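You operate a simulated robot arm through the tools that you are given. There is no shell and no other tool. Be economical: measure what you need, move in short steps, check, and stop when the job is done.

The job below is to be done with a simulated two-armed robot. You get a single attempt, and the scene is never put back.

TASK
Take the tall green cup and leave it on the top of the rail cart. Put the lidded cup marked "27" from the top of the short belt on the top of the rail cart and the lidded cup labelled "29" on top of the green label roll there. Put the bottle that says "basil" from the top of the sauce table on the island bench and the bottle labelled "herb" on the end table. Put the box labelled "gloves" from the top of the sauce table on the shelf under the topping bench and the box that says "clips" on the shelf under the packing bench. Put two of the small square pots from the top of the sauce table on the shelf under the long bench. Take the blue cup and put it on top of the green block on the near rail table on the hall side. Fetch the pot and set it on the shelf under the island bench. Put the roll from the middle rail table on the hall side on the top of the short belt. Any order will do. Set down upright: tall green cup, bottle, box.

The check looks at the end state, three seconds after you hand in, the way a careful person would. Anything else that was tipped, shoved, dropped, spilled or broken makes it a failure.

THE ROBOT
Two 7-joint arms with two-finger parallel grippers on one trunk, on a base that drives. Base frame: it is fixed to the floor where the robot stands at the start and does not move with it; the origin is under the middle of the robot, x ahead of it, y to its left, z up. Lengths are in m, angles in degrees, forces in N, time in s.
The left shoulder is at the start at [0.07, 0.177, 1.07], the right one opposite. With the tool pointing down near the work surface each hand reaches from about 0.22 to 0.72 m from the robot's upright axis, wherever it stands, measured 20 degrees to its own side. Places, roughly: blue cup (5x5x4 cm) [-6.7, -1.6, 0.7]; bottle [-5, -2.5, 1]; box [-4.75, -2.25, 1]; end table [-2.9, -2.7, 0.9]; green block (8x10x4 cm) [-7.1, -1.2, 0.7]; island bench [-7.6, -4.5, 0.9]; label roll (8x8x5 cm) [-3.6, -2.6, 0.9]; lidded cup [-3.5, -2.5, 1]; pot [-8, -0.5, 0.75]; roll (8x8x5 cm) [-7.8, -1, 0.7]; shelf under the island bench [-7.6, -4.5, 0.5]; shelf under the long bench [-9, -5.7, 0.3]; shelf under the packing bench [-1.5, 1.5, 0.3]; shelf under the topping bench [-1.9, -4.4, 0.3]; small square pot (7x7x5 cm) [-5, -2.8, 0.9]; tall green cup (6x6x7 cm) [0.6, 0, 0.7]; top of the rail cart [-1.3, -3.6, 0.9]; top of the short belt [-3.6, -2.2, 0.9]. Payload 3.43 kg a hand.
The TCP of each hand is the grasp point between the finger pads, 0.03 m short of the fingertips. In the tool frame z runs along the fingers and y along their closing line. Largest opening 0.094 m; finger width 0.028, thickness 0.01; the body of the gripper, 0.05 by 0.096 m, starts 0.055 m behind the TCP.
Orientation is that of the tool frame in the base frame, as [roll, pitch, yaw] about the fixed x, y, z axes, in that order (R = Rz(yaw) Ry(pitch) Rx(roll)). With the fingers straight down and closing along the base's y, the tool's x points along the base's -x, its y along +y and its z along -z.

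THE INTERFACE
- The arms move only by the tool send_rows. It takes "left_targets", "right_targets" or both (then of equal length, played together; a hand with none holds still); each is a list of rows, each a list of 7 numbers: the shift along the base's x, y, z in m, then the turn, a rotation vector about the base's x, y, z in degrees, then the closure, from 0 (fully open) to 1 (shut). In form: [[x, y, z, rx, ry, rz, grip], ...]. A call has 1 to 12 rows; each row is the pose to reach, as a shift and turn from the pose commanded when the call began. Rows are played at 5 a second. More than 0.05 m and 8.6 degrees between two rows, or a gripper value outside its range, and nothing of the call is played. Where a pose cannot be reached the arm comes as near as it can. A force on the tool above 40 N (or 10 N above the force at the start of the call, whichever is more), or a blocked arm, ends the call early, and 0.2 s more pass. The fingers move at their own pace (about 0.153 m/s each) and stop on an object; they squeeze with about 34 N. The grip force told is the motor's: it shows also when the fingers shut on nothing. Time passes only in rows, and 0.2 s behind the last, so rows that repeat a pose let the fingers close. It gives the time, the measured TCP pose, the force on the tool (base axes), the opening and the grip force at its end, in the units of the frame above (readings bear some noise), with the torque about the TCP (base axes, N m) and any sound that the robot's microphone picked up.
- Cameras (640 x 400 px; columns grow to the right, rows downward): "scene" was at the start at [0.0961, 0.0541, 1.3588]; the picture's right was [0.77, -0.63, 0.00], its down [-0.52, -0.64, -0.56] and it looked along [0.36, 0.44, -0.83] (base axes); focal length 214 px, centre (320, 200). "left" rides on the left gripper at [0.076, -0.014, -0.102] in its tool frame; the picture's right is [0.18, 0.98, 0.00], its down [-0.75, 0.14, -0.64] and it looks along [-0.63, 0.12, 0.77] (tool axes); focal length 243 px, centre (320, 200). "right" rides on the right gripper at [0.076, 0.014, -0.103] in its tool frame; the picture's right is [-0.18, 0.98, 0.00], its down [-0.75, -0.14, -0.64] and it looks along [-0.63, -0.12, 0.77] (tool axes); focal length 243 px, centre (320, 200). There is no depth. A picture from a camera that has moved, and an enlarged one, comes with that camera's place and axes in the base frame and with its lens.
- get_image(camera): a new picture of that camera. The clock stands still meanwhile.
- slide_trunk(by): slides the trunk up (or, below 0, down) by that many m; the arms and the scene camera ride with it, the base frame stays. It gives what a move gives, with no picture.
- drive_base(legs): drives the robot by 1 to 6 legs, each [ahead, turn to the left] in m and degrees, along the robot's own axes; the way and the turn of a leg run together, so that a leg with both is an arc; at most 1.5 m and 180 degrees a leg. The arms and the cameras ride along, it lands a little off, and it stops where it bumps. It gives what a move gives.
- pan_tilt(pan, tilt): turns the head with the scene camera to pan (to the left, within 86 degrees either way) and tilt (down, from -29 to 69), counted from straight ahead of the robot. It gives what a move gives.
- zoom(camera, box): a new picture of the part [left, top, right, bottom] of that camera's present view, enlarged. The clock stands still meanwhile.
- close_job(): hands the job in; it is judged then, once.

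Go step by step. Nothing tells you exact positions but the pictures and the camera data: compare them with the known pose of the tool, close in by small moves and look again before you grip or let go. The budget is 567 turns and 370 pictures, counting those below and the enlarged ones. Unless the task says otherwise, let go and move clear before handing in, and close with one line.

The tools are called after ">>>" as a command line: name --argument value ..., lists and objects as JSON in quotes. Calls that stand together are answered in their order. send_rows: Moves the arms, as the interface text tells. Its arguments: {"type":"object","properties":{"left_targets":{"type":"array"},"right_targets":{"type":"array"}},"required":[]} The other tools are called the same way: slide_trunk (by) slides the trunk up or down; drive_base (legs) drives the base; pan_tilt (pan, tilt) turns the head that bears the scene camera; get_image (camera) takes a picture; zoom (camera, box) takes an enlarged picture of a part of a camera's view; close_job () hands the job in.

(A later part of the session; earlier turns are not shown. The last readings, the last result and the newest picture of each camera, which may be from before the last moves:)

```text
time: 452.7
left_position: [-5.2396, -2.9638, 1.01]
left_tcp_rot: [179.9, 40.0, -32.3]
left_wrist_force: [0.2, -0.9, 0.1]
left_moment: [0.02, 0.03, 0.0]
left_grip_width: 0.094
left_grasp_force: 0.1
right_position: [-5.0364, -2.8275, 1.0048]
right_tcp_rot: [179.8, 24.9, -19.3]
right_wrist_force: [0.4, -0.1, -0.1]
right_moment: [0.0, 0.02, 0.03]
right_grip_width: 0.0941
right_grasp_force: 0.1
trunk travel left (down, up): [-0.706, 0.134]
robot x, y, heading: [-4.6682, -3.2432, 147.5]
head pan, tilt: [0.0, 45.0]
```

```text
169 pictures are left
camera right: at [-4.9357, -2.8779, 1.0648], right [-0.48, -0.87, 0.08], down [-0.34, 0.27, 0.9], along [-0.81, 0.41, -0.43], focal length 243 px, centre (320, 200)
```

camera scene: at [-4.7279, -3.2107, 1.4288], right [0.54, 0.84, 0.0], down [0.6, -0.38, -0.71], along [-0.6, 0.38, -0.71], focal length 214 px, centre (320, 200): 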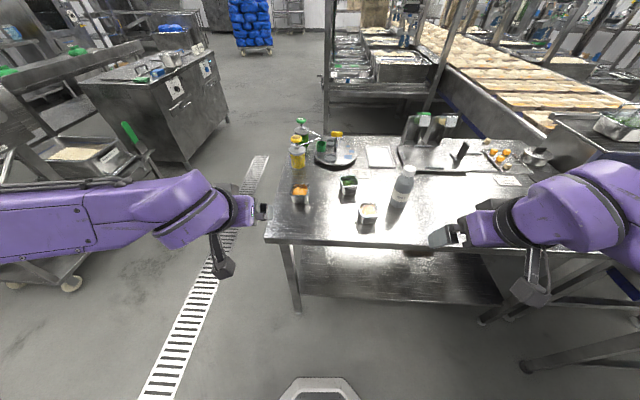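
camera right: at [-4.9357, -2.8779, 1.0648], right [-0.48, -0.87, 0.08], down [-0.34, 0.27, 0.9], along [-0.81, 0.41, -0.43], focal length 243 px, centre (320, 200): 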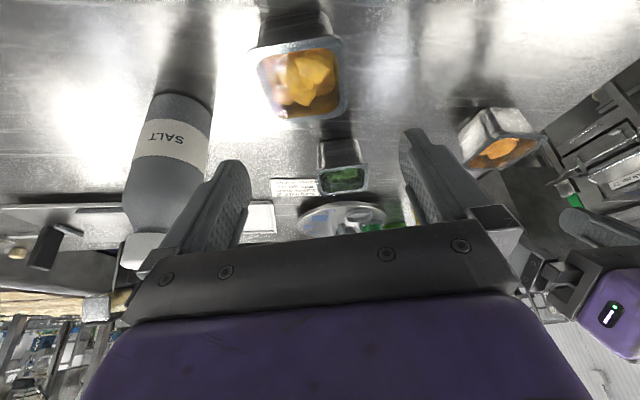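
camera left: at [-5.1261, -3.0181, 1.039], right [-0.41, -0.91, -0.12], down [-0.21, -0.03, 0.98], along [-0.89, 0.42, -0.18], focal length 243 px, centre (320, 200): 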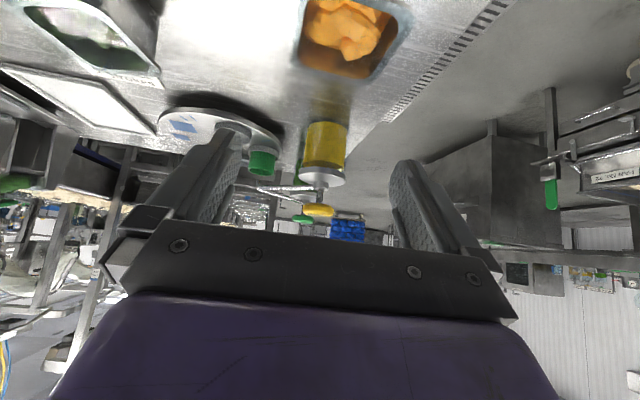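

Small corrections, then descending over both pots.

>>> send_rows --right_targets '[[0.001, 0.007, -0.03, 0, 0, 2, 0], [0.001, 0.007, -0.065, 0, 0, 4, 0], [0.001, 0.007, -0.095, 0, 0, 4, 0], [0.001, 0.007, -0.095, 0, 0, 4, 0]]' --left_targets '[[0.002, -0.008, -0.03, 0, 0, 0, 0], [0.002, -0.008, -0.065, 0, 0, 0, 0], [0.002, -0.008, -0.101, 0, 0, 0, 0], [0.002, -0.008, -0.101, 0, 0, 0, 0]]'

>>> get_image --camera "left"

>>> get_image --camera "right"

```text
time: 453.7
left_position: [-5.2375, -2.9752, 0.9093]
left_tcp_rot: [179.8, 39.9, -32.3]
left_wrist_force: [0.3, 0.2, 0.5]
left_moment: [-0.04, 0.02, 0.01]
left_grip_width: 0.0939
left_grasp_force: 0.0
right_position: [-5.0351, -2.8184, 0.9089]
right_tcp_rot: [-180.0, 25.0, -15.3]
right_wrist_force: [-0.1, -0.5, 0.0]
right_moment: [0.01, -0.03, 0.0]
right_grip_width: 0.0938
right_grasp_force: 0.1
trunk travel left (down, up): [-0.706, 0.134]
robot x, y, heading: [-4.6681, -3.2513, 147.4]
head pan, tilt: [0.0, 45.0]
```

```text
168 pictures are left
camera left: at [-5.1252, -3.0287, 0.9393], right [-0.4, -0.91, -0.12], down [-0.22, -0.03, 0.98], along [-0.89, 0.42, -0.18], focal length 243 px, centre (320, 200)
```

left: 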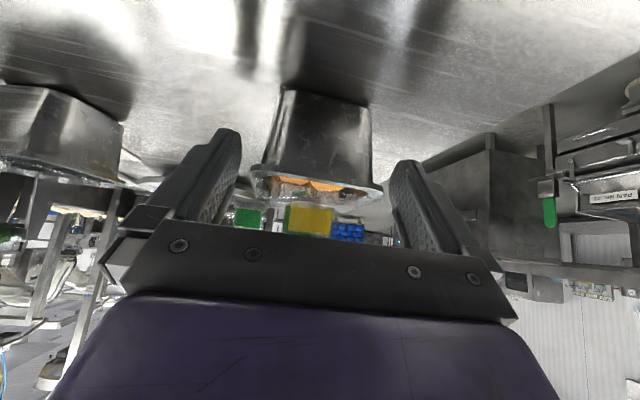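

```text
167 pictures are left
camera right: at [-4.9322, -2.8622, 0.9697], right [-0.42, -0.9, 0.08], down [-0.36, 0.25, 0.9], along [-0.83, 0.35, -0.43], focal length 243 px, centre (320, 200)
```

right: 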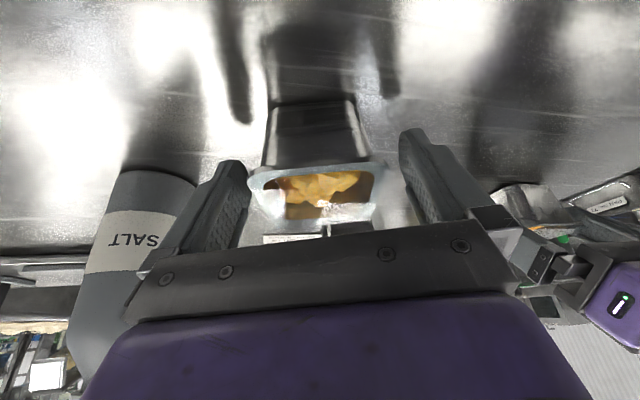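

Both hands straddle the pots. Gripping and lifting.

>>> send_rows --right_targets '[[0, 0, 0, 0, 0, 0, 0.4], [0, 0, 0, 0, 0, 0, 1], [0, 0, 0, 0, 0, 0, 1], [0, 0, 0.02, 0, 0, 0, 1], [0, 0, 0.05, 0, 0, 0, 1], [0, 0, 0.09, 0, 0, 0, 1]]' --left_targets '[[0, 0, 0, 0, 0, 0, 0.4], [0, 0, 0, 0, 0, 0, 1], [0, 0, 0, 0, 0, 0, 1], [0, 0, 0.02, 0, 0, 0, 1], [0, 0, 0.05, 0, 0, 0, 1], [0, 0, 0.09, 0, 0, 0, 1]]'

>>> get_image --camera "left"

>>> get_image --camera "right"

```text
time: 455.1
left_position: [-5.24, -2.9738, 0.9969]
left_tcp_rot: [179.9, 39.9, -32.3]
left_wrist_force: [0.5, 1.0, -2.2]
left_moment: [-0.02, -0.03, 0.0]
left_grip_width: 0.0726
left_grasp_force: 33.8
right_position: [-5.0371, -2.8193, 0.9967]
right_tcp_rot: [179.9, 24.9, -15.3]
right_wrist_force: [-0.7, 0.2, -1.4]
right_moment: [0.01, -0.01, 0.01]
right_grip_width: 0.0729
right_grasp_force: 33.9
trunk travel left (down, up): [-0.706, 0.134]
robot x, y, heading: [-4.6701, -3.2462, 147.6]
head pan, tilt: [0.0, 45.0]
```

```text
166 pictures are left
camera left: at [-5.1276, -3.0273, 1.0275], right [-0.41, -0.91, -0.12], down [-0.22, -0.03, 0.98], along [-0.89, 0.42, -0.18], focal length 243 px, centre (320, 200)
```

left: 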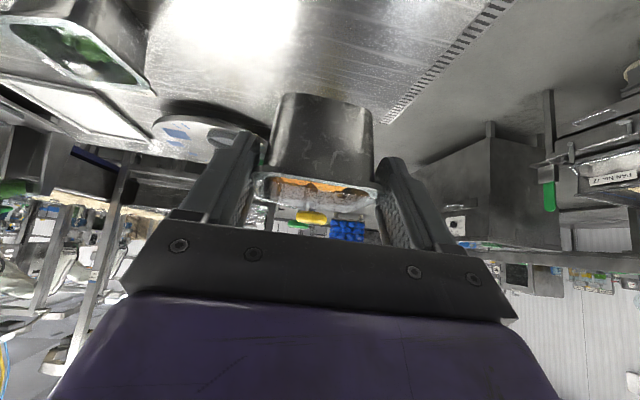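

```text
165 pictures are left
camera right: at [-4.9336, -2.8613, 1.0581], right [-0.42, -0.9, 0.08], down [-0.36, 0.25, 0.9], along [-0.83, 0.35, -0.43], focal length 243 px, centre (320, 200)
```

right: 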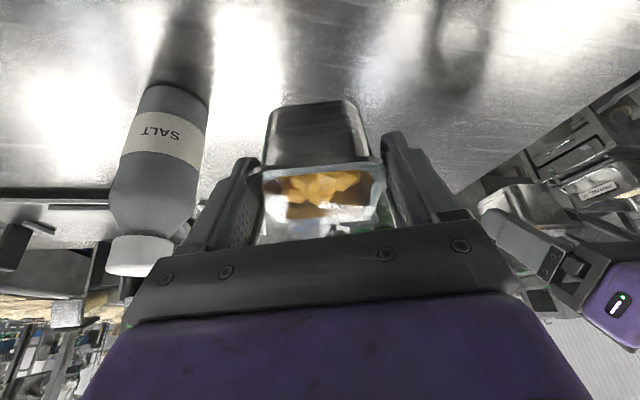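

Both pots are held level. Retracting, backing off and looking toward the long bench.

>>> send_rows --right_targets '[[0.03, -0.015, 0.02, 0, 0, 0, 1], [0.06, -0.03, 0.04, 0, 0, 0, 1], [0.09, -0.04, 0.06, 0, 0, 0, 1], [0.12, -0.05, 0.08, 0, 0, 0, 1], [0.15, -0.06, 0.1, 0, 0, 0, 1], [0.17, -0.065, 0.1, 0, 0, 0, 1]]' --left_targets '[[0.025, -0.025, 0.02, 0, 0, 0, 1], [0.05, -0.05, 0.04, 0, 0, 0, 1], [0.075, -0.075, 0.06, 0, 0, 0, 1], [0.1, -0.1, 0.08, 0, 0, 0, 1], [0.125, -0.125, 0.1, 0, 0, 0, 1], [0.152, -0.148, 0.1, 0, 0, 0, 1]]'

>>> drive_base --legs '[[-0.5, 0], [0, 60]]'

>>> pan_tilt --pan 10 --tilt 20

>>> get_image --camera "scene"

```text
time: 456.5
left_position: [-5.0885, -3.1232, 1.0995]
left_tcp_rot: [179.9, 40.0, -32.4]
left_wrist_force: [-0.4, 0.0, -1.5]
left_moment: [-0.05, -0.03, -0.03]
left_grip_width: 0.0724
left_grasp_force: 34.3
right_position: [-4.8638, -2.8833, 1.0983]
right_tcp_rot: [179.9, 24.8, -15.3]
right_wrist_force: [0.1, -0.4, -1.1]
right_moment: [0.02, -0.04, 0.01]
right_grip_width: 0.0724
right_grasp_force: 33.9
trunk travel left (down, up): [-0.706, 0.134]
robot x, y, heading: [-4.6699, -3.245, 147.4]
head pan, tilt: [0.0, 45.0]
```

```text
time: 462.2
left_position: [-4.5578, -3.8244, 1.0978]
left_tcp_rot: [179.9, 39.9, 29.3]
left_wrist_force: [-0.9, 0.2, -1.8]
left_moment: [-0.01, -0.01, 0.0]
left_grip_width: 0.0722
left_grasp_force: 34.3
right_position: [-4.6617, -3.5136, 1.0983]
right_tcp_rot: [179.9, 25.0, 46.1]
right_wrist_force: [0.4, 0.2, -1.7]
right_moment: [0.06, -0.01, -0.04]
right_grip_width: 0.0725
right_grasp_force: 34.1
trunk travel left (down, up): [-0.706, 0.134]
robot x, y, heading: [-4.2491, -3.5187, -151.2]
head pan, tilt: [0.0, 45.0]
```

```text
time: 463.1
left_position: [-4.5566, -3.8249, 1.0989]
left_tcp_rot: [179.9, 39.8, 29.1]
left_wrist_force: [0.4, 0.2, -1.7]
left_moment: [-0.02, -0.04, 0.0]
left_grip_width: 0.0722
left_grasp_force: 33.8
right_position: [-4.6602, -3.5135, 1.0996]
right_tcp_rot: [180.0, 24.9, 46.0]
right_wrist_force: [-0.1, -0.2, -1.7]
right_moment: [0.02, -0.01, 0.03]
right_grip_width: 0.0726
right_grasp_force: 33.6
trunk travel left (down, up): [-0.706, 0.134]
robot x, y, heading: [-4.2476, -3.5171, -150.8]
head pan, tilt: [10.0, 20.0]
```

```text
164 pictures are left
camera scene: at [-4.3633, -3.5998, 1.4673], right [-0.63, 0.78, 0.0], down [0.27, 0.22, -0.94], along [-0.73, -0.59, -0.34], focal length 214 px, centre (320, 200)
```

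scene: 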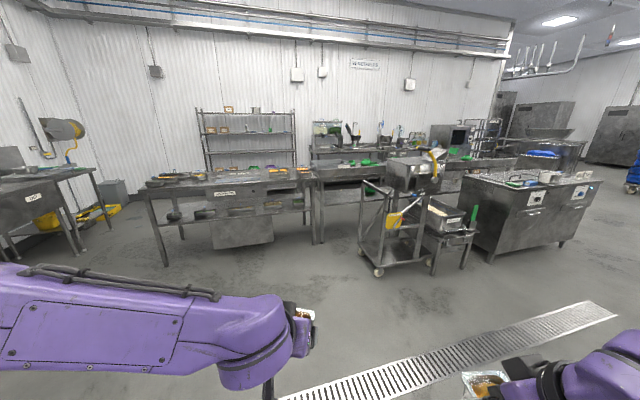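

The long bench is along the far wall, behind island benches. I'll drive closer to see the gaps.

>>> drive_base --legs '[[1.4, 3]]'

>>> get_image --camera "scene"

>>> pan_tilt --pan -60 --tilt 20

>>> get_image --camera "scene"

```text
time: 470.1
left_position: [-5.7578, -4.5753, 1.0976]
left_tcp_rot: [179.8, 40.0, 33.0]
left_wrist_force: [0.1, 0.0, -0.9]
left_moment: [-0.01, -0.05, 0.03]
left_grip_width: 0.072
left_grasp_force: 34.5
right_position: [-5.8797, -4.2701, 1.1006]
right_tcp_rot: [180.0, 24.8, 50.0]
right_wrist_force: [0.2, 0.3, -1.1]
right_moment: [0.01, -0.01, -0.01]
right_grip_width: 0.0726
right_grasp_force: 33.6
trunk travel left (down, up): [-0.706, 0.134]
robot x, y, heading: [-5.4687, -4.2476, -147.2]
head pan, tilt: [10.0, 20.0]
```

```text
163 pictures are left
camera scene: at [-5.5782, -4.337, 1.4674], right [-0.68, 0.73, 0.0], down [0.25, 0.23, -0.94], along [-0.69, -0.64, -0.34], focal length 214 px, centre (320, 200)
```

scene: 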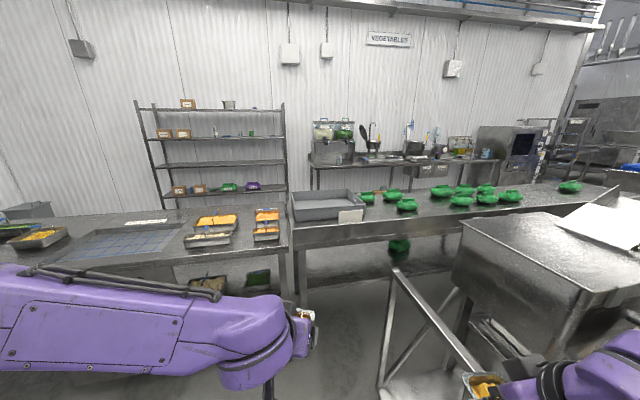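

```text
time: 471.6
left_position: [-5.7576, -4.5747, 1.0985]
left_tcp_rot: [179.9, 39.9, 33.1]
left_wrist_force: [0.3, -0.6, -1.2]
left_moment: [-0.02, -0.04, 0.0]
left_grip_width: 0.0721
left_grasp_force: 34.1
right_position: [-5.8808, -4.2708, 1.0991]
right_tcp_rot: [179.9, 24.9, 50.0]
right_wrist_force: [-0.2, 0.2, -1.2]
right_moment: [0.03, 0.0, 0.0]
right_grip_width: 0.0726
right_grasp_force: 34.5
trunk travel left (down, up): [-0.706, 0.134]
robot x, y, heading: [-5.4673, -4.2475, -147.0]
head pan, tilt: [-60.0, 20.0]
```

```text
162 pictures are left
camera scene: at [-5.5928, -4.2313, 1.4674], right [0.46, 0.89, 0.0], down [0.3, -0.16, -0.94], along [-0.84, 0.43, -0.34], focal length 214 px, centre (320, 200)
```

scene: 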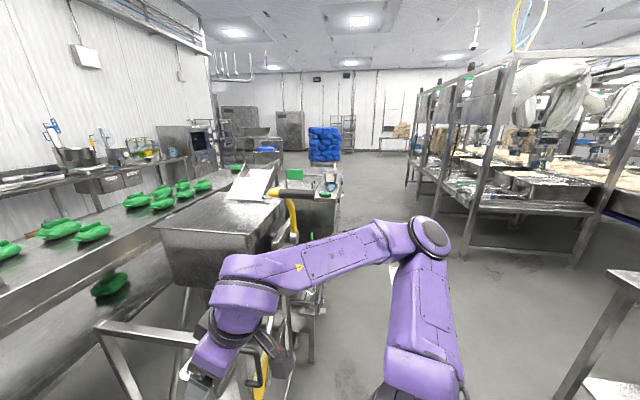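

The island bench is long and continuous; the far aisle must be reached around its right end. Driving along the aisle beside the rail frame to look from there.

>>> drive_base --legs '[[0, -96], [1.05, 0], [0, 28], [1.1, 0]]'

>>> pan_tilt --pan 20 --tilt 20

>>> get_image --camera "scene"

>>> pan_tilt --pan -60 --tilt 30

>>> get_image --camera "scene"

```text
time: 487.6
left_position: [-7.3207, -2.5809, 1.0986]
left_tcp_rot: [179.9, 39.9, -33.8]
left_wrist_force: [0.4, 0.3, -2.3]
left_moment: [-0.02, -0.02, 0.01]
left_grip_width: 0.0711
left_grasp_force: 33.7
right_position: [-7.0914, -2.3481, 1.0988]
right_tcp_rot: [180.0, 24.9, -16.9]
right_wrist_force: [-0.6, -0.2, -1.6]
right_moment: [-0.04, 0.01, 0.03]
right_grip_width: 0.0724
right_grasp_force: 33.7
trunk travel left (down, up): [-0.706, 0.134]
robot x, y, heading: [-6.9036, -2.7139, 145.9]
head pan, tilt: [-60.0, 20.0]
```

```text
time: 489.1
left_position: [-7.3217, -2.5798, 1.0985]
left_tcp_rot: [179.9, 39.9, -33.8]
left_wrist_force: [-0.9, -0.3, -1.6]
left_moment: [-0.01, -0.05, -0.04]
left_grip_width: 0.0713
left_grasp_force: 34.2
right_position: [-7.091, -2.3478, 1.0997]
right_tcp_rot: [179.9, 25.0, -17.0]
right_wrist_force: [-0.3, -0.8, -0.8]
right_moment: [-0.03, -0.01, -0.01]
right_grip_width: 0.0722
right_grasp_force: 33.8
trunk travel left (down, up): [-0.706, 0.134]
robot x, y, heading: [-6.9068, -2.7184, 146.1]
head pan, tilt: [20.0, 20.0]
```

```text
161 pictures are left
camera scene: at [-7.0359, -2.6669, 1.4674], right [0.24, 0.97, 0.0], down [0.33, -0.08, -0.94], along [-0.91, 0.23, -0.34], focal length 214 px, centre (320, 200)
```

scene: 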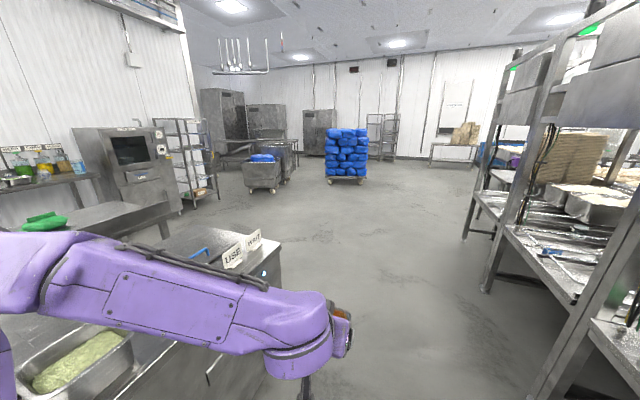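

```text
time: 490.6
left_position: [-7.3204, -2.5809, 1.0986]
left_tcp_rot: [179.9, 39.9, -33.9]
left_wrist_force: [0.0, 0.2, -0.3]
left_moment: [0.0, -0.01, 0.02]
left_grip_width: 0.0713
left_grasp_force: 34.4
right_position: [-7.0899, -2.3472, 1.0984]
right_tcp_rot: [179.9, 25.0, -16.9]
right_wrist_force: [-0.1, -0.7, -1.8]
right_moment: [-0.03, -0.02, 0.01]
right_grip_width: 0.0724
right_grasp_force: 34.5
trunk travel left (down, up): [-0.706, 0.134]
robot x, y, heading: [-6.9078, -2.7166, 146.0]
head pan, tilt: [-60.0, 30.0]
```

```text
160 pictures are left
camera scene: at [-6.9393, -2.5994, 1.4513], right [1.0, -0.07, 0.0], down [-0.03, -0.5, -0.87], along [0.06, 0.86, -0.5], focal length 214 px, centre (320, 200)
```

scene: 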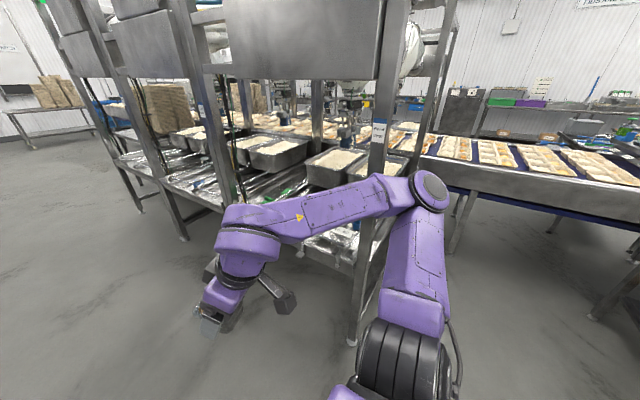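

Open floor ahead. Continuing past the end of the island bench, then turning left to look into the far aisle.

>>> drive_base --legs '[[0, 8], [1.4, 0], [0, 80]]'

>>> pan_tilt --pan 0 --tilt 20

>>> get_image --camera "scene"

```text
time: 501.5
left_position: [-8.2895, -2.5135, 1.0993]
left_tcp_rot: [179.9, 39.8, 52.9]
left_wrist_force: [-0.2, -0.4, -1.6]
left_moment: [-0.02, -0.04, -0.01]
left_grip_width: 0.0706
left_grasp_force: 34.2
right_position: [-8.5094, -2.2711, 1.0985]
right_tcp_rot: [179.8, 25.0, 69.9]
right_wrist_force: [0.2, 0.0, -1.4]
right_moment: [0.02, -0.03, 0.02]
right_grip_width: 0.0725
right_grasp_force: 33.9
trunk travel left (down, up): [-0.706, 0.134]
robot x, y, heading: [-8.1319, -2.1048, -127.3]
head pan, tilt: [-60.0, 30.0]
```

```text
time: 502.8
left_position: [-8.2891, -2.5143, 1.0981]
left_tcp_rot: [179.8, 39.9, 52.9]
left_wrist_force: [-0.6, -0.5, -1.0]
left_moment: [-0.02, 0.0, 0.01]
left_grip_width: 0.0708
left_grasp_force: 33.6
right_position: [-8.5087, -2.271, 1.0981]
right_tcp_rot: [179.9, 24.9, 69.8]
right_wrist_force: [0.0, -0.4, -1.1]
right_moment: [0.01, -0.02, 0.0]
right_grip_width: 0.0725
right_grasp_force: 34.0
trunk travel left (down, up): [-0.706, 0.134]
robot x, y, heading: [-8.1304, -2.1036, -127.4]
head pan, tilt: [0.0, 20.0]
```

```text
159 pictures are left
camera scene: at [-8.2165, -2.2214, 1.4674], right [-0.79, 0.61, 0.0], down [0.21, 0.27, -0.94], along [-0.57, -0.75, -0.34], focal length 214 px, centre (320, 200)
```

scene: 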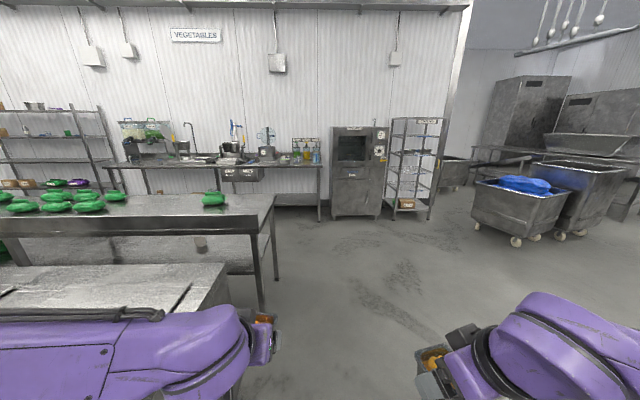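

The far aisle is about 1.35 m wide. Driving to the end of the island bench.

>>> drive_base --legs '[[1.3, 0], [0.75, 0], [0, 42]]'

>>> pan_tilt --pan -25 --tilt 30

>>> get_image --camera "scene"

```text
time: 515.0
left_position: [-9.2739, -4.1452, 1.0981]
left_tcp_rot: [179.9, 39.9, 93.8]
left_wrist_force: [-0.2, -0.4, -1.4]
left_moment: [0.02, 0.0, 0.0]
left_grip_width: 0.0703
left_grasp_force: 33.4
right_position: [-9.5987, -4.105, 1.0983]
right_tcp_rot: [179.9, 24.9, 110.7]
right_wrist_force: [-0.4, -0.7, -1.9]
right_moment: [0.0, 0.01, -0.02]
right_grip_width: 0.0724
right_grasp_force: 34.3
trunk travel left (down, up): [-0.706, 0.134]
robot x, y, heading: [-9.4194, -3.7319, -86.3]
head pan, tilt: [0.0, 20.0]
```

```text
time: 515.9
left_position: [-9.2743, -4.146, 1.0985]
left_tcp_rot: [179.9, 40.0, 93.8]
left_wrist_force: [0.4, 0.6, -1.4]
left_moment: [0.02, 0.01, -0.03]
left_grip_width: 0.07
left_grasp_force: 33.8
right_position: [-9.599, -4.1048, 1.0985]
right_tcp_rot: [179.8, 24.9, 110.8]
right_wrist_force: [0.0, -0.4, -1.3]
right_moment: [0.02, 0.0, -0.01]
right_grip_width: 0.0723
right_grasp_force: 33.8
trunk travel left (down, up): [-0.706, 0.134]
robot x, y, heading: [-9.4206, -3.7302, -86.5]
head pan, tilt: [-25.0, 30.0]
```

```text
158 pictures are left
camera scene: at [-9.4494, -3.8689, 1.4513], right [-0.93, 0.36, 0.0], down [0.18, 0.47, -0.87], along [-0.32, -0.81, -0.5], focal length 214 px, centre (320, 200)
```

scene: 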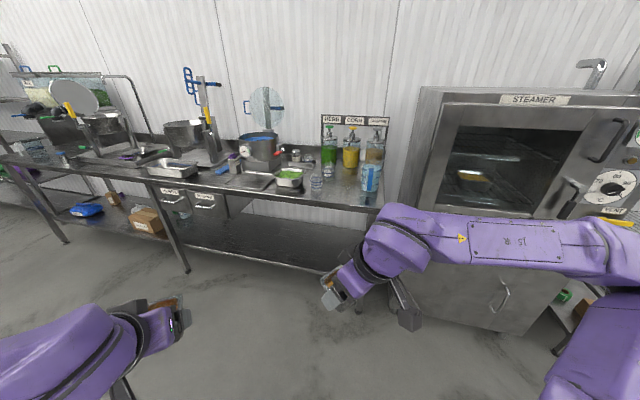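

There is free shelf space under the right part of the long bench, around t≈-4.8. Approaching in steps and lowering the trunk.

>>> drive_base --legs '[[0, 10], [0.8, 0]]'

>>> slide_trunk --by -0.4

>>> slide_trunk --by -0.25

>>> get_image --camera "scene"

```text
time: 521.0
left_position: [-9.0255, -4.9234, 1.0982]
left_tcp_rot: [179.9, 39.9, 102.8]
left_wrist_force: [0.0, -0.7, -1.8]
left_moment: [0.03, 0.02, -0.02]
left_grip_width: 0.0703
left_grasp_force: 33.9
right_position: [-9.3528, -4.9341, 1.0995]
right_tcp_rot: [179.9, 24.9, 119.7]
right_wrist_force: [0.4, 0.8, -1.8]
right_moment: [0.05, 0.0, -0.01]
right_grip_width: 0.0721
right_grasp_force: 33.3
trunk travel left (down, up): [-0.706, 0.134]
robot x, y, heading: [-9.2343, -4.5359, -77.3]
head pan, tilt: [-25.0, 30.0]
```

```text
time: 524.9
left_position: [-9.0243, -4.9225, 0.6987]
left_tcp_rot: [180.0, 40.0, 102.8]
left_wrist_force: [-0.1, 0.6, -2.1]
left_moment: [0.06, 0.02, 0.0]
left_grip_width: 0.0703
left_grasp_force: 34.2
right_position: [-9.3516, -4.9328, 0.7009]
right_tcp_rot: [-180.0, 25.0, 119.7]
right_wrist_force: [-0.3, 0.5, -1.9]
right_moment: [0.01, 0.05, 0.0]
right_grip_width: 0.0725
right_grasp_force: 34.1
trunk travel left (down, up): [-0.306, 0.534]
robot x, y, heading: [-9.2362, -4.5391, -77.7]
head pan, tilt: [-25.0, 30.0]
```

```text
time: 527.4
left_position: [-9.0238, -4.9229, 0.4476]
left_tcp_rot: [179.9, 39.8, 102.6]
left_wrist_force: [-1.3, -0.6, -1.3]
left_moment: [0.01, 0.04, -0.01]
left_grip_width: 0.0697
left_grasp_force: 34.1
right_position: [-9.3509, -4.934, 0.4486]
right_tcp_rot: [179.9, 24.8, 119.6]
right_wrist_force: [0.0, -0.7, -1.3]
right_moment: [0.04, -0.02, -0.01]
right_grip_width: 0.0722
right_grasp_force: 33.6
trunk travel left (down, up): [-0.056, 0.784]
robot x, y, heading: [-9.233, -4.5406, -77.5]
head pan, tilt: [-25.0, 30.0]
```

```text
157 pictures are left
camera scene: at [-9.2415, -4.6772, 0.8014], right [-0.98, 0.22, 0.0], down [0.11, 0.49, -0.87], along [-0.19, -0.85, -0.5], focal length 214 px, centre (320, 200)
```

scene: 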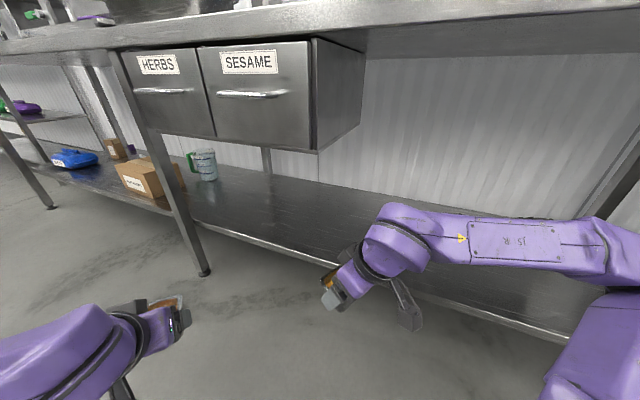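

Free shelf to the right of the drawers. Turning to face the bench.

>>> drive_base --legs '[[0, -47.5]]'

>>> pan_tilt --pan 0 --tilt 35

>>> get_image --camera "scene"

```text
time: 530.0
left_position: [-9.3704, -4.953, 0.4484]
left_tcp_rot: [179.9, 39.9, 55.9]
left_wrist_force: [1.0, 0.3, -1.3]
left_moment: [0.02, -0.04, 0.02]
left_grip_width: 0.0699
left_grasp_force: 34.7
right_position: [-9.6029, -4.7224, 0.4487]
right_tcp_rot: [179.9, 24.9, 73.0]
right_wrist_force: [-0.5, 0.3, -1.8]
right_moment: [0.06, -0.01, -0.01]
right_grip_width: 0.0721
right_grasp_force: 34.2
trunk travel left (down, up): [-0.056, 0.784]
robot x, y, heading: [-9.2328, -4.54, -124.3]
head pan, tilt: [-25.0, 30.0]
```

```text
time: 530.9
left_position: [-9.3705, -4.9543, 0.4482]
left_tcp_rot: [180.0, 39.9, 56.2]
left_wrist_force: [-0.2, -0.2, -1.5]
left_moment: [0.04, -0.04, -0.01]
left_grip_width: 0.0698
left_grasp_force: 33.7
right_position: [-9.602, -4.7233, 0.4491]
right_tcp_rot: [179.9, 25.0, 72.9]
right_wrist_force: [0.1, 0.1, -1.6]
right_moment: [0.0, -0.02, -0.03]
right_grip_width: 0.072
right_grasp_force: 34.4
trunk travel left (down, up): [-0.056, 0.784]
robot x, y, heading: [-9.23, -4.5402, -124.0]
head pan, tilt: [0.0, 35.0]
```

```text
156 pictures are left
camera scene: at [-9.3105, -4.6544, 0.7935], right [-0.83, 0.56, 0.0], down [0.32, 0.47, -0.82], along [-0.46, -0.68, -0.57], focal length 214 px, centre (320, 200)
```

scene: 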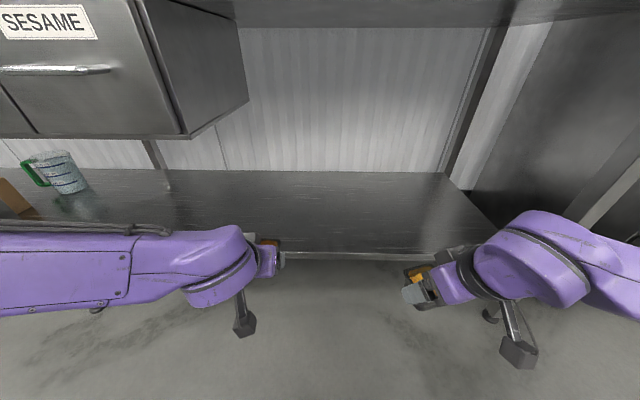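

Driving 0.12 m in and extending both pots over the shelf.

>>> drive_base --legs '[[0.12, 0]]'

>>> send_rows --left_targets '[[-0.021, -0.029, 0, 0, 0, 0, 1], [-0.041, -0.058, 0, 0, 0, 0, 1], [-0.062, -0.086, 0, 0, 0, 0, 1], [-0.083, -0.115, 0, 0, 0, 0, 1], [-0.1035, -0.144, 0, 0, 0, 0, 1], [-0.1035, -0.144, -0.04, 0, 0, 0, 1], [-0.1035, -0.144, -0.08, 0, 0, 0, 1], [-0.1035, -0.144, -0.08, 0, 0, 0, 1]]' --right_targets '[[-0.015, -0.043, 0, 0, 0, 0, 1], [-0.03, -0.086, 0, 0, 0, 0, 1], [-0.046, -0.128, 0, 0, 0, 0, 1], [-0.061, -0.171, 0, 0, 0, 0, 1], [-0.076, -0.214, 0, 0, 0, 0, 1], [-0.076, -0.214, -0.04, 0, 0, 0, 1], [-0.076, -0.214, -0.08, 0, 0, 0, 1], [-0.076, -0.214, -0.08, 0, 0, 0, 1]]'

>>> get_image --camera "scene"

>>> get_image --camera "left"

>>> get_image --camera "right"

```text
time: 532.1
left_position: [-9.4366, -5.0534, 0.4482]
left_tcp_rot: [179.8, 39.9, 56.2]
left_wrist_force: [0.8, 0.1, -1.0]
left_moment: [0.04, 0.02, -0.01]
left_grip_width: 0.07
left_grasp_force: 33.8
right_position: [-9.671, -4.8245, 0.4483]
right_tcp_rot: [179.9, 24.9, 73.1]
right_wrist_force: [-0.6, -0.1, -0.5]
right_moment: [-0.01, 0.0, 0.0]
right_grip_width: 0.0724
right_grasp_force: 33.7
trunk travel left (down, up): [-0.056, 0.784]
robot x, y, heading: [-9.2995, -4.6339, -124.0]
head pan, tilt: [0.0, 35.0]
```

```text
time: 533.9
left_position: [-9.5438, -5.2009, 0.3674]
left_tcp_rot: [179.9, 39.9, 56.2]
left_wrist_force: [0.1, 0.7, -2.3]
left_moment: [0.01, -0.02, 0.0]
left_grip_width: 0.07
left_grasp_force: 34.6
right_position: [-9.7455, -5.0371, 0.3674]
right_tcp_rot: [179.9, 24.8, 73.1]
right_wrist_force: [-0.2, 0.2, -1.9]
right_moment: [0.02, 0.03, 0.01]
right_grip_width: 0.0722
right_grasp_force: 34.1
trunk travel left (down, up): [-0.056, 0.784]
robot x, y, heading: [-9.2994, -4.637, -124.0]
head pan, tilt: [0.0, 35.0]
```

```text
155 pictures are left
camera scene: at [-9.378, -4.7547, 0.7935], right [-0.83, 0.56, 0.0], down [0.32, 0.48, -0.82], along [-0.46, -0.68, -0.57], focal length 214 px, centre (320, 200)
```

scene: 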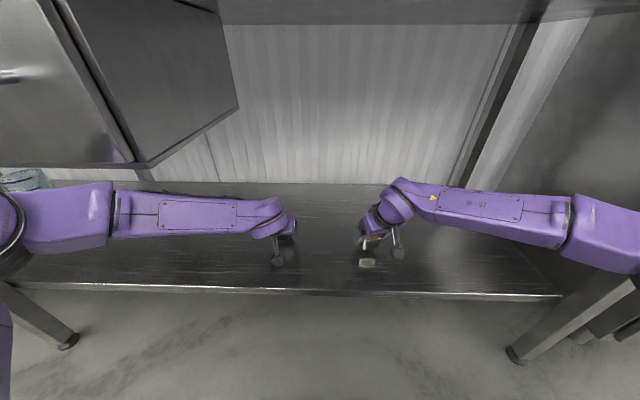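

```text
154 pictures are left
camera left: at [-9.4868, -5.0894, 0.3956], right [0.9, -0.43, -0.12], down [0.02, -0.22, 0.98], along [-0.44, -0.88, -0.18], focal length 243 px, centre (320, 200)
```

left: 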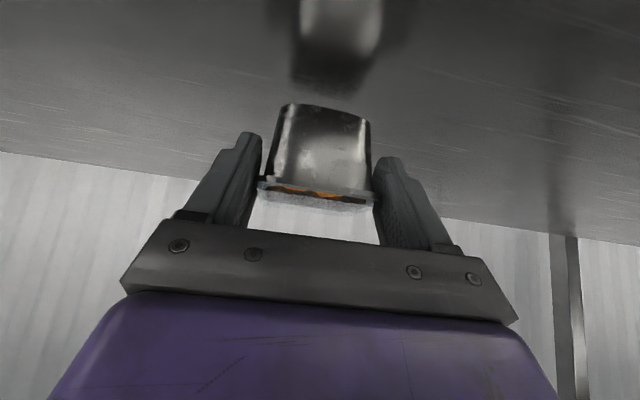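

```text
153 pictures are left
camera right: at [-9.701, -4.9326, 0.4295], right [0.89, -0.45, 0.08], down [-0.26, -0.35, 0.9], along [-0.37, -0.82, -0.43], focal length 243 px, centre (320, 200)
```

right: 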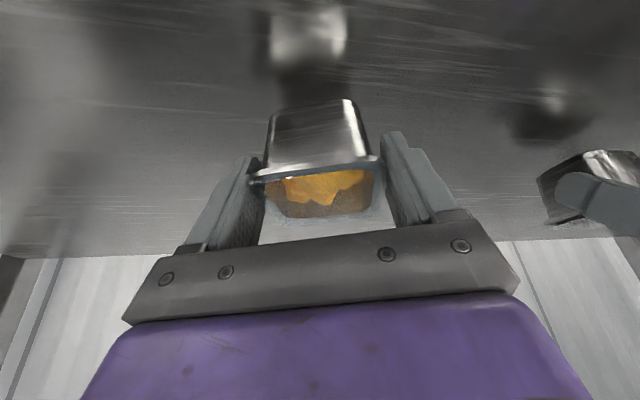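

>>> send_rows --left_targets '[[0, 0, -0.01, 0, 0, 0, 1], [0, 0, -0.018, 0, 0, 0, 1], [0, 0, -0.018, 0, 0, 0, 1]]' --right_targets '[[0, 0, -0.01, 0, 0, 0, 1], [0, 0, -0.018, 0, 0, 0, 1], [0, 0, -0.018, 0, 0, 0, 1]]'

>>> zoom --camera "left" --box '[220, 20, 440, 220]'

>>> zoom --camera "right" --box '[220, 20, 440, 220]'

```text
time: 534.7
left_position: [-9.5426, -5.2009, 0.3493]
left_tcp_rot: [179.9, 39.9, 56.2]
left_wrist_force: [-0.1, -0.1, -1.5]
left_moment: [0.01, -0.03, -0.02]
left_grip_width: 0.0698
left_grasp_force: 34.4
right_position: [-9.7467, -5.038, 0.3505]
right_tcp_rot: [180.0, 25.0, 73.1]
right_wrist_force: [-0.7, 0.4, 3.9]
right_moment: [-0.12, 0.21, -0.04]
right_grip_width: 0.0722
right_grasp_force: 34.3
trunk travel left (down, up): [-0.056, 0.784]
robot x, y, heading: [-9.2998, -4.6339, -124.1]
head pan, tilt: [0.0, 35.0]
```

```text
2.00 times, centred on (330, 120) of left
camera zoom: at [-9.4858, -5.0887, 0.3799], right [0.9, -0.43, -0.12], down [0.02, -0.22, 0.98], along [-0.44, -0.88, -0.18], focal length 485 px, centre (300, 360)
```

zoom: 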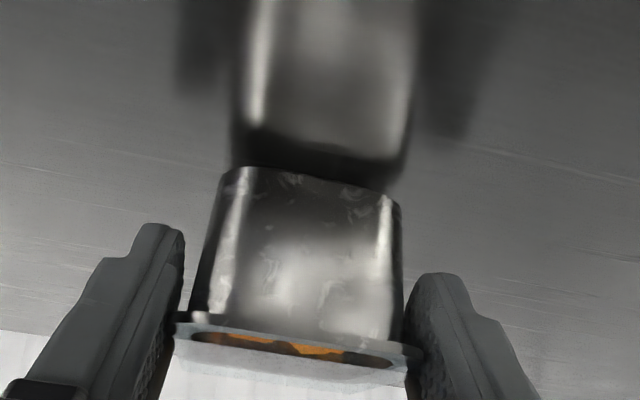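

```text
2.00 times, centred on (330, 120) of right
camera zoom: at [-9.7013, -4.9336, 0.4116], right [0.89, -0.44, 0.08], down [-0.26, -0.35, 0.9], along [-0.37, -0.82, -0.43], focal length 485 px, centre (300, 360)
```

zoom: 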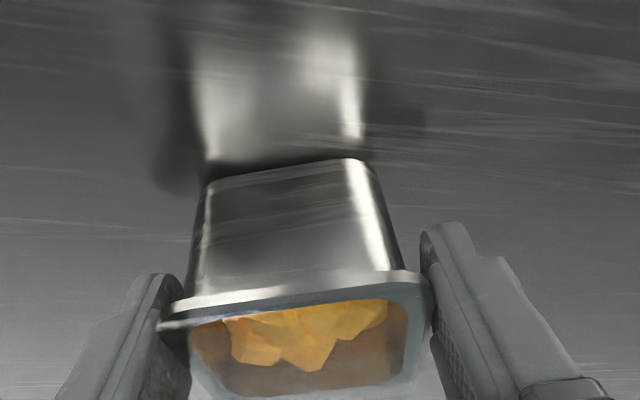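

Right pot touches; left has ~3 mm to go. Finishing and releasing both.

>>> send_rows --left_targets '[[0, 0, -0.003, 0, 0, 0, 1], [0, 0, -0.004, 0, 0, 0, 1], [0, 0, -0.004, 0, 0, 0, 1]]'

>>> zoom --camera "left" --box '[220, 20, 440, 220]'

```text
time: 535.5
left_position: [-9.5412, -5.1986, 0.3475]
left_tcp_rot: [179.8, 40.0, 56.3]
left_wrist_force: [-1.0, -1.1, 3.9]
left_moment: [-0.3, 0.04, -0.02]
left_grip_width: 0.0699
left_grasp_force: 34.2
right_position: [-9.7471, -5.0372, 0.3503]
right_tcp_rot: [179.9, 25.1, 73.1]
right_wrist_force: [-1.5, -1.4, 4.2]
right_moment: [-0.19, 0.27, -0.01]
right_grip_width: 0.0722
right_grasp_force: 34.0
trunk travel left (down, up): [-0.056, 0.784]
robot x, y, heading: [-9.2994, -4.637, -124.4]
head pan, tilt: [0.0, 35.0]
```

```text
2.00 times, centred on (330, 120) of left
camera zoom: at [-9.4847, -5.0875, 0.3766], right [0.9, -0.43, -0.12], down [0.03, -0.21, 0.98], along [-0.44, -0.88, -0.18], focal length 485 px, centre (300, 360)
```

zoom: 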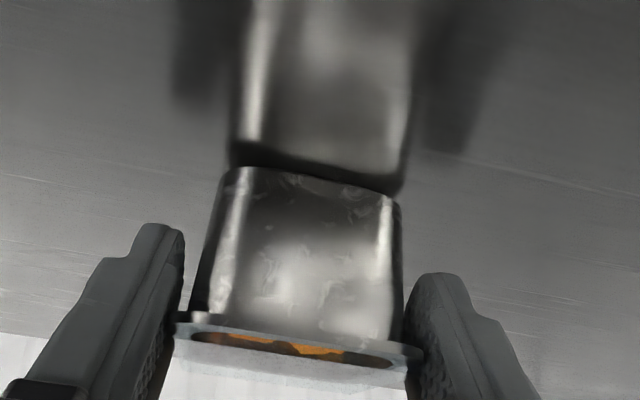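

>>> send_rows --left_targets '[[0, 0, 0, 0, 0, 0, 0.6], [0, 0, 0, 0, 0, 0, 0], [0, 0, 0, 0, 0, 0, 0], [0.012, 0.017, 0.025, 0, 0, 0, 0], [0.025, 0.037, 0.053, 0, 0, 0, 0], [0.039, 0.058, 0.084, 0, 0, 0, 0], [0.06, 0.088, 0.1, 0, 0, 0, 0], [0.084, 0.12, 0.1, 0, 0, 0, 0], [0.1035, 0.15, 0.1, 0, 0, 0, 0]]' --right_targets '[[0, 0, 0, 0, 0, 0, 0.6], [0, 0, 0, 0, 0, 0, 0], [0, 0, 0, 0, 0, 0, 0], [0.004, 0.013, 0.029, 0, 0, 0, 0], [0.009, 0.03, 0.066, 0, 0, 0, 0], [0.014, 0.048, 0.1, 0, 0, 0, 0], [0.03, 0.088, 0.1, 0, 0, 0, 0], [0.046, 0.13, 0.1, 0, 0, 0, 0], [0.06, 0.175, 0.1, 0, 0, 0, 0]]'

>>> get_image --camera "scene"

```text
time: 537.5
left_position: [-9.4358, -5.048, 0.4482]
left_tcp_rot: [179.9, 40.0, 56.2]
left_wrist_force: [-0.6, -0.1, 0.2]
left_moment: [0.01, -0.02, 0.0]
left_grip_width: 0.0942
left_grasp_force: 0.2
right_position: [-9.6838, -4.8656, 0.4521]
right_tcp_rot: [179.9, 24.8, 73.0]
right_wrist_force: [-0.4, -0.2, -0.1]
right_moment: [0.0, 0.01, 0.01]
right_grip_width: 0.094
right_grasp_force: 0.0
trunk travel left (down, up): [-0.056, 0.784]
robot x, y, heading: [-9.3024, -4.6399, -123.9]
head pan, tilt: [0.0, 35.0]
```

```text
149 pictures are left
camera scene: at [-9.3777, -4.7544, 0.7935], right [-0.83, 0.56, 0.0], down [0.32, 0.48, -0.82], along [-0.46, -0.68, -0.57], focal length 214 px, centre (320, 200)
```

scene: 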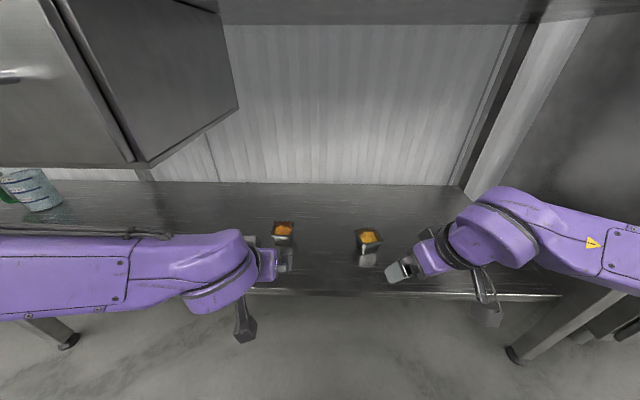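

Both pots stand on the shelf. Backing out and returning to the rail-table aisle.

>>> drive_base --legs '[[-0.12, 0], [0, 46.5]]'

>>> slide_trunk --by 0.4

>>> slide_trunk --by 0.25

>>> drive_base --legs '[[-0.85, 0], [0, -48], [-1.1, 0], [-1.0, 0]]'

>>> pan_tilt --pan 85 --tilt 25

>>> get_image --camera "scene"

```text
time: 540.8
left_position: [-9.032, -4.9194, 0.4483]
left_tcp_rot: [179.9, 39.8, 101.9]
left_wrist_force: [-0.2, 0.4, 0.1]
left_moment: [0.0, -0.01, -0.01]
left_grip_width: 0.0942
left_grasp_force: 0.1
right_position: [-9.3376, -4.971, 0.4529]
right_tcp_rot: [179.9, 24.8, 118.7]
right_wrist_force: [0.2, -0.3, 0.9]
right_moment: [-0.01, 0.02, -0.01]
right_grip_width: 0.0938
right_grasp_force: 0.0
trunk travel left (down, up): [-0.056, 0.784]
robot x, y, heading: [-9.233, -4.5373, -78.5]
head pan, tilt: [0.0, 35.0]
```

```text
time: 543.5
left_position: [-9.0429, -4.9194, 0.7391]
left_tcp_rot: [179.1, 40.0, 101.0]
left_wrist_force: [0.7, 0.4, 0.4]
left_moment: [-0.05, 0.08, -0.06]
left_grip_width: 0.0939
left_grasp_force: 0.0
right_position: [-9.3617, -4.9737, 0.7425]
right_tcp_rot: [170.2, 26.3, 110.5]
right_wrist_force: [1.8, 0.6, -0.7]
right_moment: [-0.01, 0.09, -0.05]
right_grip_width: 0.094
right_grasp_force: 0.1
trunk travel left (down, up): [-0.341, 0.499]
robot x, y, heading: [-9.2287, -4.5342, -78.2]
head pan, tilt: [0.0, 35.0]
stopped: the arm was blocked; the commanded pose is now the measured one
```

```text
time: 544.4
left_position: [-9.0336, -4.917, 0.7958]
left_tcp_rot: [-179.8, 40.1, 101.8]
left_wrist_force: [-0.6, 0.9, -0.3]
left_moment: [-0.03, -0.01, 0.04]
left_grip_width: 0.0942
left_grasp_force: 0.0
right_position: [-9.3713, -4.9759, 0.8023]
right_tcp_rot: [162.1, 26.7, 103.6]
right_wrist_force: [-0.6, -0.7, -0.5]
right_moment: [0.03, -0.03, 0.04]
right_grip_width: 0.0941
right_grasp_force: 0.0
trunk travel left (down, up): [-0.397, 0.443]
robot x, y, heading: [-9.2286, -4.5383, -78.2]
head pan, tilt: [0.0, 35.0]
stopped: the arm was blocked; the commanded pose is now the measured one
```

```text
time: 561.2
left_position: [-8.3282, -2.3968, 0.7896]
left_tcp_rot: [179.5, 40.0, 54.0]
left_wrist_force: [1.2, -0.2, -0.3]
left_moment: [0.03, -0.04, -0.01]
left_grip_width: 0.0938
left_grasp_force: 0.0
right_position: [-8.6013, -2.1878, 0.7931]
right_tcp_rot: [161.4, 26.3, 55.6]
right_wrist_force: [0.2, 0.3, 0.1]
right_moment: [-0.02, -0.01, 0.0]
right_grip_width: 0.0942
right_grasp_force: 0.1
trunk travel left (down, up): [-0.397, 0.443]
robot x, y, heading: [-8.1728, -1.9993, -125.9]
head pan, tilt: [0.0, 35.0]
```

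```text
time: 562.8
left_position: [-8.3291, -2.3976, 0.7901]
left_tcp_rot: [179.5, 39.9, 53.9]
left_wrist_force: [-0.6, 0.0, 0.3]
left_moment: [0.01, -0.04, 0.03]
left_grip_width: 0.094
left_grasp_force: 0.0
right_position: [-8.6016, -2.188, 0.7925]
right_tcp_rot: [161.4, 26.3, 55.7]
right_wrist_force: [0.6, 0.8, 0.3]
right_moment: [0.04, 0.0, 0.02]
right_grip_width: 0.0941
right_grasp_force: 0.0
trunk travel left (down, up): [-0.397, 0.443]
robot x, y, heading: [-8.1695, -1.9982, -125.9]
head pan, tilt: [85.0, 25.0]
```

```text
148 pictures are left
camera scene: at [-8.13, -2.1002, 1.1504], right [-0.65, -0.76, 0.0], down [-0.32, 0.28, -0.91], along [0.69, -0.59, -0.42], focal length 214 px, centre (320, 200)
```

scene: 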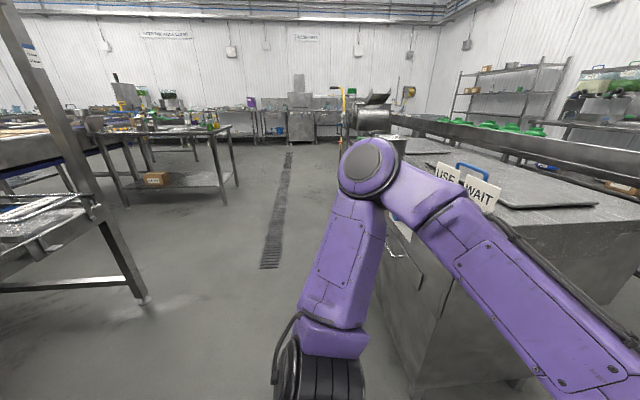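

Arm touched the bench underside while rising; posture is slightly off. Resetting the right wrist, raising the trunk, and turning to face the rail tables.

>>> send_rows --right_targets '[[0, 0, 0, 3.6, 4.3, -3.2, 0], [0, 0, 0, 7.1, 8.7, -6.5, 0], [0, 0, 0, 10.7, 13, -9.7, 0]]'

>>> slide_trunk --by 0.309

>>> drive_base --legs '[[0, -90], [0, -89]]'

>>> pan_tilt --pan 0 --tilt 30

>>> get_image --camera "scene"

```text
time: 563.6
left_position: [-8.3286, -2.398, 0.7889]
left_tcp_rot: [179.5, 39.9, 53.9]
left_wrist_force: [0.3, -1.1, 0.3]
left_moment: [-0.04, 0.01, -0.02]
left_grip_width: 0.0939
left_grasp_force: 0.1
right_position: [-8.6008, -2.1889, 0.7935]
right_tcp_rot: [-179.8, 25.0, 54.1]
right_wrist_force: [1.3, -0.4, 0.5]
right_moment: [0.05, 0.0, -0.01]
right_grip_width: 0.094
right_grasp_force: 0.0
trunk travel left (down, up): [-0.397, 0.443]
robot x, y, heading: [-8.17, -1.9979, -125.5]
head pan, tilt: [85.0, 25.0]
```

```text
time: 566.7
left_position: [-8.3283, -2.3975, 1.0996]
left_tcp_rot: [179.5, 39.9, 53.9]
left_wrist_force: [0.0, 0.2, -0.9]
left_moment: [-0.04, 0.03, 0.0]
left_grip_width: 0.0942
left_grasp_force: 0.1
right_position: [-8.6012, -2.189, 1.1021]
right_tcp_rot: [-179.9, 25.0, 54.1]
right_wrist_force: [0.1, -1.0, 0.4]
right_moment: [-0.01, 0.02, 0.01]
right_grip_width: 0.0939
right_grasp_force: 0.0
trunk travel left (down, up): [-0.706, 0.134]
robot x, y, heading: [-8.1712, -1.9962, -125.6]
head pan, tilt: [85.0, 25.0]
```

```text
time: 574.7
left_position: [-8.0185, -1.5965, 1.0995]
left_tcp_rot: [179.6, 40.0, -125.5]
left_wrist_force: [0.4, 0.1, 0.4]
left_moment: [-0.04, 0.03, 0.03]
left_grip_width: 0.094
left_grasp_force: 0.1
right_position: [-7.7441, -1.8022, 1.1027]
right_tcp_rot: [179.9, 24.9, -125.3]
right_wrist_force: [0.7, -0.2, -0.6]
right_moment: [-0.02, 0.02, -0.01]
right_grip_width: 0.094
right_grasp_force: 0.2
trunk travel left (down, up): [-0.706, 0.134]
robot x, y, heading: [-8.1662, -2.0003, 55.2]
head pan, tilt: [85.0, 25.0]
```

```text
time: 576.3
left_position: [-8.0184, -1.5953, 1.098]
left_tcp_rot: [179.5, 40.0, -125.4]
left_wrist_force: [-0.2, 0.7, -0.2]
left_moment: [-0.03, 0.0, 0.02]
left_grip_width: 0.094
left_grasp_force: 0.2
right_position: [-7.7424, -1.8034, 1.1014]
right_tcp_rot: [180.0, 24.9, -125.3]
right_wrist_force: [0.0, -0.1, -0.8]
right_moment: [0.05, -0.03, 0.02]
right_grip_width: 0.0941
right_grasp_force: 0.0
trunk travel left (down, up): [-0.706, 0.134]
robot x, y, heading: [-8.1695, -1.9958, 55.2]
head pan, tilt: [0.0, 30.0]
```

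```text
147 pictures are left
camera scene: at [-8.0901, -1.8842, 1.4515], right [0.82, -0.57, 0.0], down [-0.29, -0.41, -0.87], along [0.5, 0.71, -0.5], focal length 214 px, centre (320, 200)
```

scene: 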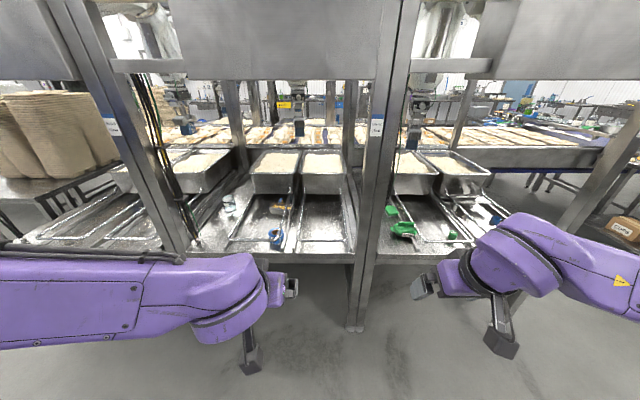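

>>> zoom --camera "scene" --box '[180, 150, 340, 270]'

>>> zoom --camera "scene" --box '[360, 150, 540, 270]'

```text
3.33 times, centred on (260, 210) of scene
camera zoom: at [-8.0901, -1.8842, 1.4515], right [0.82, -0.57, 0.0], down [-0.29, -0.41, -0.87], along [0.5, 0.71, -0.5], focal length 715 px, centre (520, 167)
```

zoom: 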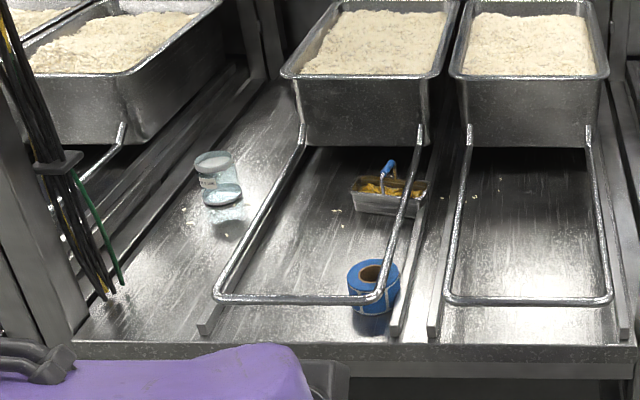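

```text
3.33 times, centred on (450, 210) of scene
camera zoom: at [-8.0901, -1.8842, 1.4515], right [0.82, -0.57, 0.0], down [-0.29, -0.41, -0.87], along [0.5, 0.71, -0.5], focal length 715 px, centre (-113, 167)
```

zoom: 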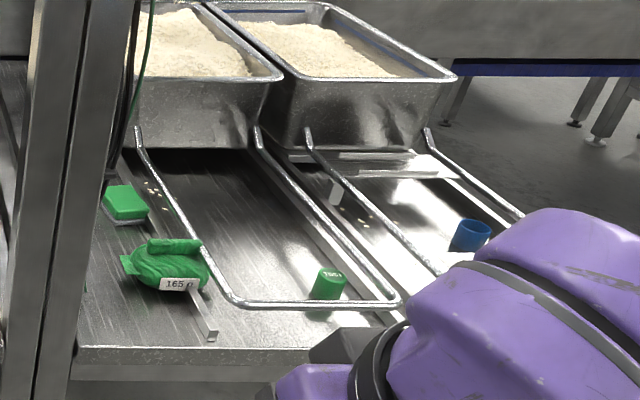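

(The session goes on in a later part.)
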